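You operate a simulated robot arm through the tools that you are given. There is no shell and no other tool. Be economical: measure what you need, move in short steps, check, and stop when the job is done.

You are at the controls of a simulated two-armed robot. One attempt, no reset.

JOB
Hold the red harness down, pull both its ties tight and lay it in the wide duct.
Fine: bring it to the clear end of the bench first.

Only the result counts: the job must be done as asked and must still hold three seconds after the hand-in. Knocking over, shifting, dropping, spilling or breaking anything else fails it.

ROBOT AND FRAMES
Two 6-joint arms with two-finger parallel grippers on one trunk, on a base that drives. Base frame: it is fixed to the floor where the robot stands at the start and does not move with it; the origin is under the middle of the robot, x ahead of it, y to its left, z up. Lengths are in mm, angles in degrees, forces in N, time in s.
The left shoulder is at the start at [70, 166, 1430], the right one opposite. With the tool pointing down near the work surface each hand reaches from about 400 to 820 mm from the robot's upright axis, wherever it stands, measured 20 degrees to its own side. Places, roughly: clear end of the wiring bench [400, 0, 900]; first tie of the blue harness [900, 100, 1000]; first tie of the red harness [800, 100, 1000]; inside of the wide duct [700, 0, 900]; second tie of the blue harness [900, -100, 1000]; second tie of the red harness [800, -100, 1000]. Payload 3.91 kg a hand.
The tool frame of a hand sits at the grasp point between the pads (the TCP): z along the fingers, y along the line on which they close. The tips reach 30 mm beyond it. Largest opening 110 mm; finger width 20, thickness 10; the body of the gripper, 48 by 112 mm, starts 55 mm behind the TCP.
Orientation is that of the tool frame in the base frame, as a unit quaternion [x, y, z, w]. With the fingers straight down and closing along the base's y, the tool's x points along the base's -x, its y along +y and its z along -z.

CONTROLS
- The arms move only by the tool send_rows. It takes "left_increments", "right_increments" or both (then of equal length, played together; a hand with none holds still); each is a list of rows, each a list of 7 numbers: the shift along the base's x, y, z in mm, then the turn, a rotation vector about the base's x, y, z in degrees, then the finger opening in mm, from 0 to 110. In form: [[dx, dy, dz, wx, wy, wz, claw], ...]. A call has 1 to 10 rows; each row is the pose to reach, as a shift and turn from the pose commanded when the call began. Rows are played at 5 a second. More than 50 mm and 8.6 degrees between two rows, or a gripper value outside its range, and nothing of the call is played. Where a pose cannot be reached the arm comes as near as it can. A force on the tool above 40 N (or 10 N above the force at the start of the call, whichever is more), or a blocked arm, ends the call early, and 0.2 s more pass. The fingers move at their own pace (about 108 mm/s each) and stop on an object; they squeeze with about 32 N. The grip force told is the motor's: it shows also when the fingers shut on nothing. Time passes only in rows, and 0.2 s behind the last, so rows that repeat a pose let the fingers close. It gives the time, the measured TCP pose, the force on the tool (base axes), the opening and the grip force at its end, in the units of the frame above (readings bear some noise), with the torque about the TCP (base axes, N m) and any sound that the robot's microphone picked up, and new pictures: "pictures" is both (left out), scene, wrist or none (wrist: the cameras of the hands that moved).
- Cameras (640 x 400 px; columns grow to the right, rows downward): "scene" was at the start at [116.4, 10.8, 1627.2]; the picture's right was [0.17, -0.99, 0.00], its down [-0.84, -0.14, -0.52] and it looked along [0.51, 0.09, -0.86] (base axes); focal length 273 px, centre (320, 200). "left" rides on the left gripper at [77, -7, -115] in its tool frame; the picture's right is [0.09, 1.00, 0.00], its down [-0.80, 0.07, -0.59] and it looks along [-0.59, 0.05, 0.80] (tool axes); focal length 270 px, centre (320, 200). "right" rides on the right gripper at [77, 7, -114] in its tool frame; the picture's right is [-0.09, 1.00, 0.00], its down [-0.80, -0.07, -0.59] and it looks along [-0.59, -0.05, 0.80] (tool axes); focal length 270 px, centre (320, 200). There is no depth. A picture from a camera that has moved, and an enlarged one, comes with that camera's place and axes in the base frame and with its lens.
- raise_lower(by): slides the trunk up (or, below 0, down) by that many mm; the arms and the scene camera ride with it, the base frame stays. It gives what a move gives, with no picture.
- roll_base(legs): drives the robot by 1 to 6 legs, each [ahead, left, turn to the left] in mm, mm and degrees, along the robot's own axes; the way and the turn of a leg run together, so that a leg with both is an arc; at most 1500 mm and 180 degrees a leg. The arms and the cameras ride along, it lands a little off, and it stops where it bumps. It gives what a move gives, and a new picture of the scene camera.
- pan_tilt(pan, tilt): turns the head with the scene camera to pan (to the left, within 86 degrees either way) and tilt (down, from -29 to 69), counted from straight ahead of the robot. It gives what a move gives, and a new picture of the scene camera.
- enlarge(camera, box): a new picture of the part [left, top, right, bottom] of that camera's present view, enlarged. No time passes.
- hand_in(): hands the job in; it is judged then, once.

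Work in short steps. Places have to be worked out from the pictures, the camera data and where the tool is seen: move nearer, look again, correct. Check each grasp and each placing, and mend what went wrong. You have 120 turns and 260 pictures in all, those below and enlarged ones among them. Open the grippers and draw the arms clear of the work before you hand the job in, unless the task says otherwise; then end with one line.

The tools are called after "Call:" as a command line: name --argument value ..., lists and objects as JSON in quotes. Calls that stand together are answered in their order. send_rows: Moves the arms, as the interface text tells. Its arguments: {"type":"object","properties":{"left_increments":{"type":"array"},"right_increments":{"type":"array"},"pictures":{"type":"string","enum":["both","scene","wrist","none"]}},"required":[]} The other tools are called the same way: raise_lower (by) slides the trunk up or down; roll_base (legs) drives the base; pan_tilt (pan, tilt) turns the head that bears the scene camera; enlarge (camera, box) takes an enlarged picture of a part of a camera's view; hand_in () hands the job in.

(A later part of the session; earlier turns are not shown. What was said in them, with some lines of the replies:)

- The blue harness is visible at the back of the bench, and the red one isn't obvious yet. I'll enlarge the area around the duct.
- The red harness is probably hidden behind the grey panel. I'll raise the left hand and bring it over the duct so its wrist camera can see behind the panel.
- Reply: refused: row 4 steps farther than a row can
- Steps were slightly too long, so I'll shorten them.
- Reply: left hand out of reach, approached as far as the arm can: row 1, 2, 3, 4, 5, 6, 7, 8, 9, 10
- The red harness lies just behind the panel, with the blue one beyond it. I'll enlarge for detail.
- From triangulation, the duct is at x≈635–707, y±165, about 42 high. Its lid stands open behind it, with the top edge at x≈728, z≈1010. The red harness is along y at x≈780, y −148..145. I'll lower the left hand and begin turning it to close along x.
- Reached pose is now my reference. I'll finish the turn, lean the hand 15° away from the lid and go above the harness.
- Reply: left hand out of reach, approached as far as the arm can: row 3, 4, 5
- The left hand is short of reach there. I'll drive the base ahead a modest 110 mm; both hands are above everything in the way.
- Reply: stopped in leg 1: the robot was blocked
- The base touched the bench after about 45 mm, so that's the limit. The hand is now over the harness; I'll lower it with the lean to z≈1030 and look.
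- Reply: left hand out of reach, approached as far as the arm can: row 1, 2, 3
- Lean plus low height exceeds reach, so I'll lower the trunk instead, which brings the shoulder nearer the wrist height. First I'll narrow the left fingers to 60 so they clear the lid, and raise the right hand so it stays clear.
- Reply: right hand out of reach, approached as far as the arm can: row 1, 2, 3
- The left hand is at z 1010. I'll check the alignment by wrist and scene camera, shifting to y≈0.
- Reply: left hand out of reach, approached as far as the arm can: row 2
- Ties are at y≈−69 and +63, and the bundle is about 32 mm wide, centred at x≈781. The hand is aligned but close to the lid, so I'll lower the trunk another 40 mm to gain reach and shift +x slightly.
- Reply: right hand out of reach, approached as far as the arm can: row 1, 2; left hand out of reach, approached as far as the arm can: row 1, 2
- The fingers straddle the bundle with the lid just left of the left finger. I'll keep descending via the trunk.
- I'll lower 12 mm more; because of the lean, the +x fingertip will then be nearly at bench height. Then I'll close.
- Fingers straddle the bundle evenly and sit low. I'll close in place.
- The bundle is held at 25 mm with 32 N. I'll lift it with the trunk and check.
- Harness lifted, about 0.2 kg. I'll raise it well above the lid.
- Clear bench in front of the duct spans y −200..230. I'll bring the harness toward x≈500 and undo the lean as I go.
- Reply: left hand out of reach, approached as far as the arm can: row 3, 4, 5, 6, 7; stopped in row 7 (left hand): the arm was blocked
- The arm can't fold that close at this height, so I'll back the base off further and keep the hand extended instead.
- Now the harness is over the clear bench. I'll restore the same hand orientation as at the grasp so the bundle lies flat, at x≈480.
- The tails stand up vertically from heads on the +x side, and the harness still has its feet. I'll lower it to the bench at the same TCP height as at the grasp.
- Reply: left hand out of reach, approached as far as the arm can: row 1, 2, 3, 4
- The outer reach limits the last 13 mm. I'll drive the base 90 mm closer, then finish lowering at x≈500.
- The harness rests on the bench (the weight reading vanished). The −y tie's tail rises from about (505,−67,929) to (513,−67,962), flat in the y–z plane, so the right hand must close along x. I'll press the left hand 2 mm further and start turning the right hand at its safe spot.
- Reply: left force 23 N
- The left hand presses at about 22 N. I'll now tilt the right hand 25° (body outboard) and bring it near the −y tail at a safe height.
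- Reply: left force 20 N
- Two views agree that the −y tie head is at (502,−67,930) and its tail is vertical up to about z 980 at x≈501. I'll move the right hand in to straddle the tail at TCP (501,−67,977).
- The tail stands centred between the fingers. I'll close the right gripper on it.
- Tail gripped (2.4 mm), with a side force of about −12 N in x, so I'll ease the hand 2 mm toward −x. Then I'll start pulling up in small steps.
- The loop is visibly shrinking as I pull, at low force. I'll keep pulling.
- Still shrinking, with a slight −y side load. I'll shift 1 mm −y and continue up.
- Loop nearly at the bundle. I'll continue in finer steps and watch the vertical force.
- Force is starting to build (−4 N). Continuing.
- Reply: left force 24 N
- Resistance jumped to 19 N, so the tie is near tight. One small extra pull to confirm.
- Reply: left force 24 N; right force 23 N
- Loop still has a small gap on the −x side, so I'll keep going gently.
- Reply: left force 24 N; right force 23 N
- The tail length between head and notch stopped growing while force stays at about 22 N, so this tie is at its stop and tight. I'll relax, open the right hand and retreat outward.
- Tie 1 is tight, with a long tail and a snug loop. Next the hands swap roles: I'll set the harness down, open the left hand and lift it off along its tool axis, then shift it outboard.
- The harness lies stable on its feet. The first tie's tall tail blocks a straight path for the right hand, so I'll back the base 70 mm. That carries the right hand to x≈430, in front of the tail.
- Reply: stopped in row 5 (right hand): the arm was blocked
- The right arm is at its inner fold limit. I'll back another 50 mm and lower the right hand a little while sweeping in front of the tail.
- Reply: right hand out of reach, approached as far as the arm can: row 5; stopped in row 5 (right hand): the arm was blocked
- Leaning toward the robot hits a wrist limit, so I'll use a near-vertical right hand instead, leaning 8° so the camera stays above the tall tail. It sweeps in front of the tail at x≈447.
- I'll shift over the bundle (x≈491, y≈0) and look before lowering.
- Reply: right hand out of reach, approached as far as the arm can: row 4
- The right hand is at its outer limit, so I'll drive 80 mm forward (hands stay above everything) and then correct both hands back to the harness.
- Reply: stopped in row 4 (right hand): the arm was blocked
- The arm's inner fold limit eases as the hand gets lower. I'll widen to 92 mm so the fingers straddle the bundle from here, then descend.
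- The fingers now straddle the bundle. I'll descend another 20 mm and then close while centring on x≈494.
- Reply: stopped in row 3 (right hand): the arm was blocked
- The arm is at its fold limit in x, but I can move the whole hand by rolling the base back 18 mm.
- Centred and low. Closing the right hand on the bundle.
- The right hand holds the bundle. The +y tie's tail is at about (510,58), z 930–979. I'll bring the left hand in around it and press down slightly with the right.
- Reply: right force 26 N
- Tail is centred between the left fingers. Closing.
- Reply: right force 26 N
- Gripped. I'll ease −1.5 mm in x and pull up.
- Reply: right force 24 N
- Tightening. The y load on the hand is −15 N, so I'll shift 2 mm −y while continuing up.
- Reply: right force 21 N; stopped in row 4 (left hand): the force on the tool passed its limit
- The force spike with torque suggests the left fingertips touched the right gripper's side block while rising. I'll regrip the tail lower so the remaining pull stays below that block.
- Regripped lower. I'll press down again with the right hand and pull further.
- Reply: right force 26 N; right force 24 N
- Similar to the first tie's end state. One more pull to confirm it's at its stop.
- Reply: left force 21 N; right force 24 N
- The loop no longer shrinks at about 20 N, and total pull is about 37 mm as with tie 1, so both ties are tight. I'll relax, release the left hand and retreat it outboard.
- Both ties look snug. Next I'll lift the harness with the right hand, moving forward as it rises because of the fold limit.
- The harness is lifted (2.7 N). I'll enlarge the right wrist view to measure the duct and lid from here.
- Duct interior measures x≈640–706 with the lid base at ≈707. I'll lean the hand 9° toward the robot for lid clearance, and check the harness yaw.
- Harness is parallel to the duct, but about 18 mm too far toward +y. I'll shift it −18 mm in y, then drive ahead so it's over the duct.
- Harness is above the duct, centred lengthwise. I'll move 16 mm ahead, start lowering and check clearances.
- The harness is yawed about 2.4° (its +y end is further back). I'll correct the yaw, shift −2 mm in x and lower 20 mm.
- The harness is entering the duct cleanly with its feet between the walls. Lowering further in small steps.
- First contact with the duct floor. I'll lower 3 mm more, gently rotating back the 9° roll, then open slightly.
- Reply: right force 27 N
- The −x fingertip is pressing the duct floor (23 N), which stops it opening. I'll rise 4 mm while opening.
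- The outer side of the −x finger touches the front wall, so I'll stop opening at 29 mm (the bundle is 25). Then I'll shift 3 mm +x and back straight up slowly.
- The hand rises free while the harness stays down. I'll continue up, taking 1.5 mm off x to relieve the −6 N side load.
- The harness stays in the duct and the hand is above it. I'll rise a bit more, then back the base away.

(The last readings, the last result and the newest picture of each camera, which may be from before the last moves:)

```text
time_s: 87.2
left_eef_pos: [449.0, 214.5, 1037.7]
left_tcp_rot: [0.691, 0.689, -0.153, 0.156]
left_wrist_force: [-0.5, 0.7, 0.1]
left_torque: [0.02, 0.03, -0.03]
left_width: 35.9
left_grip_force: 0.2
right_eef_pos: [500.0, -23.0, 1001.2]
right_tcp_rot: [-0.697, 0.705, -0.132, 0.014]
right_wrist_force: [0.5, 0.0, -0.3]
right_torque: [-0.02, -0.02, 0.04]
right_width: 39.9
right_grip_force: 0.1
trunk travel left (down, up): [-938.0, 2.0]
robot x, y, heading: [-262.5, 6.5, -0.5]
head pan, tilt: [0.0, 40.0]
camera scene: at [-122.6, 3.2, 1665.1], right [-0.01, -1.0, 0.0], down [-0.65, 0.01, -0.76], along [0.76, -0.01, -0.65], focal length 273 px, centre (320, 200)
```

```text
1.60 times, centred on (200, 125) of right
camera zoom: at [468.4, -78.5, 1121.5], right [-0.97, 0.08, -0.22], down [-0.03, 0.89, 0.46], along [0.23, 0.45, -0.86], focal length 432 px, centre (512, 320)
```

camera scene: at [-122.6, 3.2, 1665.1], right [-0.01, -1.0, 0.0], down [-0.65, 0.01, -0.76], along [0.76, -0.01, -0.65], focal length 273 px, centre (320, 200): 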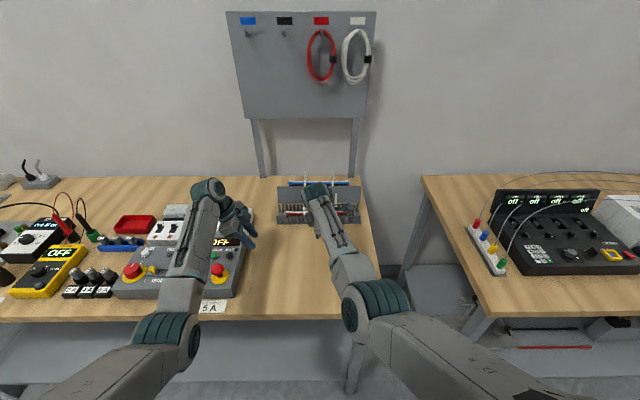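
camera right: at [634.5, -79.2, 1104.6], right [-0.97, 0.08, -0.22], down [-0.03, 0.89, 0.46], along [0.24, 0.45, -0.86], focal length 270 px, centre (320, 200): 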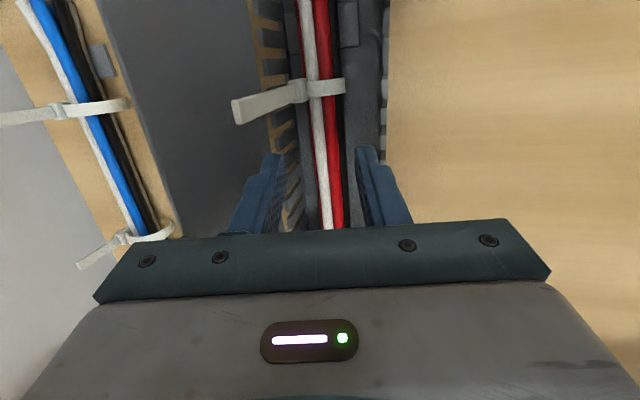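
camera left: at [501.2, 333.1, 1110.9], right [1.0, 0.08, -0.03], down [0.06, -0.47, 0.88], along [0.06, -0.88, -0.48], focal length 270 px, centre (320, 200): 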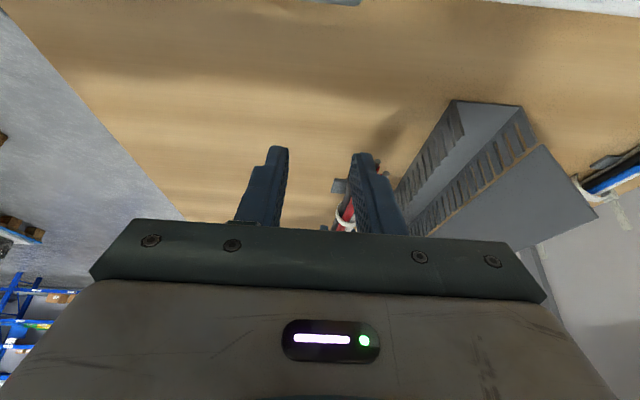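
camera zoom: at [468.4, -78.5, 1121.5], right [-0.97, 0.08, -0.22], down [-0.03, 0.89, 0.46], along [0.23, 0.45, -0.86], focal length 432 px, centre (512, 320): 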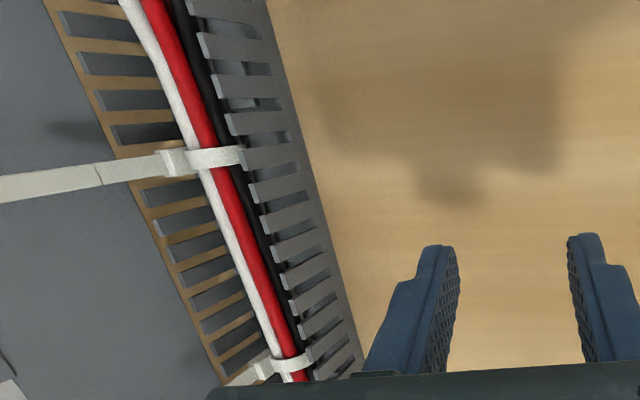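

The harness lies in the duct with both ties snug. I'll swing both arms clear and take a final look.

Call:
send_rows --right_increments '[[0, -40, 0, 0, 0, 0, 40], [0, -85, 0, 0, 0, 0, 40], [0, -130, 0, 0, 0, 0, 40], [0, -175, 0, 0, 0, 0, 40], [0, -215, 0, 0, 0, 0, 40]]' --pictures "none"

Call:
enlarge --camera "scene" --box '[260, 170, 380, 245]'

Call:
enlarge --camera "scene" --box '[0, 0, 640, 400]'

```text
time_s: 88.4
left_eef_pos: [446.7, 211.7, 1040.1]
left_tcp_rot: [0.691, 0.689, -0.15, 0.156]
left_wrist_force: [0.6, -1.1, -0.2]
left_torque: [0.04, 0.0, -0.01]
left_width: 36.0
left_grip_force: 0.0
right_eef_pos: [493.4, -241.2, 1002.1]
right_tcp_rot: [-0.696, 0.705, -0.132, 0.015]
right_wrist_force: [0.8, 0.0, 0.1]
right_torque: [0.0, 0.0, -0.02]
right_width: 40.0
right_grip_force: 0.1
trunk travel left (down, up): [-938.0, 2.0]
robot x, y, heading: [-264.1, 5.2, -0.7]
head pan, tilt: [0.0, 40.0]
```

```text
5.33 times, centred on (320, 208) of scene
camera zoom: at [-126.5, 0.2, 1665.6], right [-0.01, -1.0, 0.0], down [-0.64, 0.01, -0.77], along [0.77, -0.01, -0.64], focal length 1455 px, centre (320, 160)
```

zoom: 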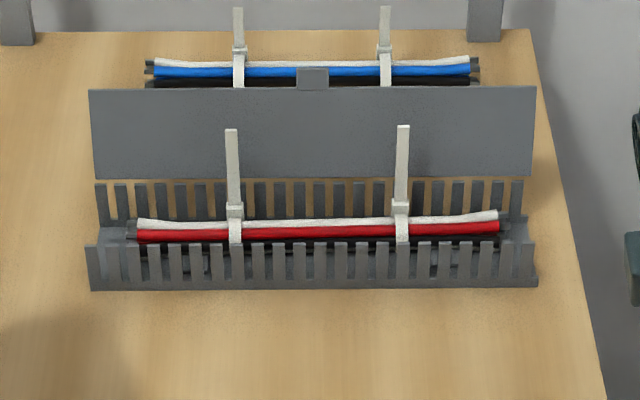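

```text
1.00 times, centred on (320, 200) of scene
camera zoom: at [-126.5, 0.2, 1665.6], right [-0.01, -1.0, 0.0], down [-0.64, 0.01, -0.77], along [0.77, -0.01, -0.64], focal length 273 px, centre (320, 200)
```

zoom: 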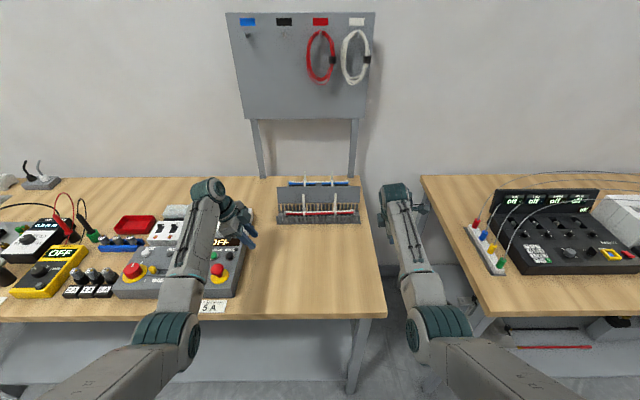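

The red harness lies fully in the duct, both tails are drawn out equally, and nothing else has moved. The arms are clear and the grippers open, so I'm handing in.

Call:
hand_in

```text
The job is handed in.
```

I moved the red harness to the clear end of the bench, held it down and pulled both ties tight there. I then laid it in the wide duct; the arms are clear and the grippers open.
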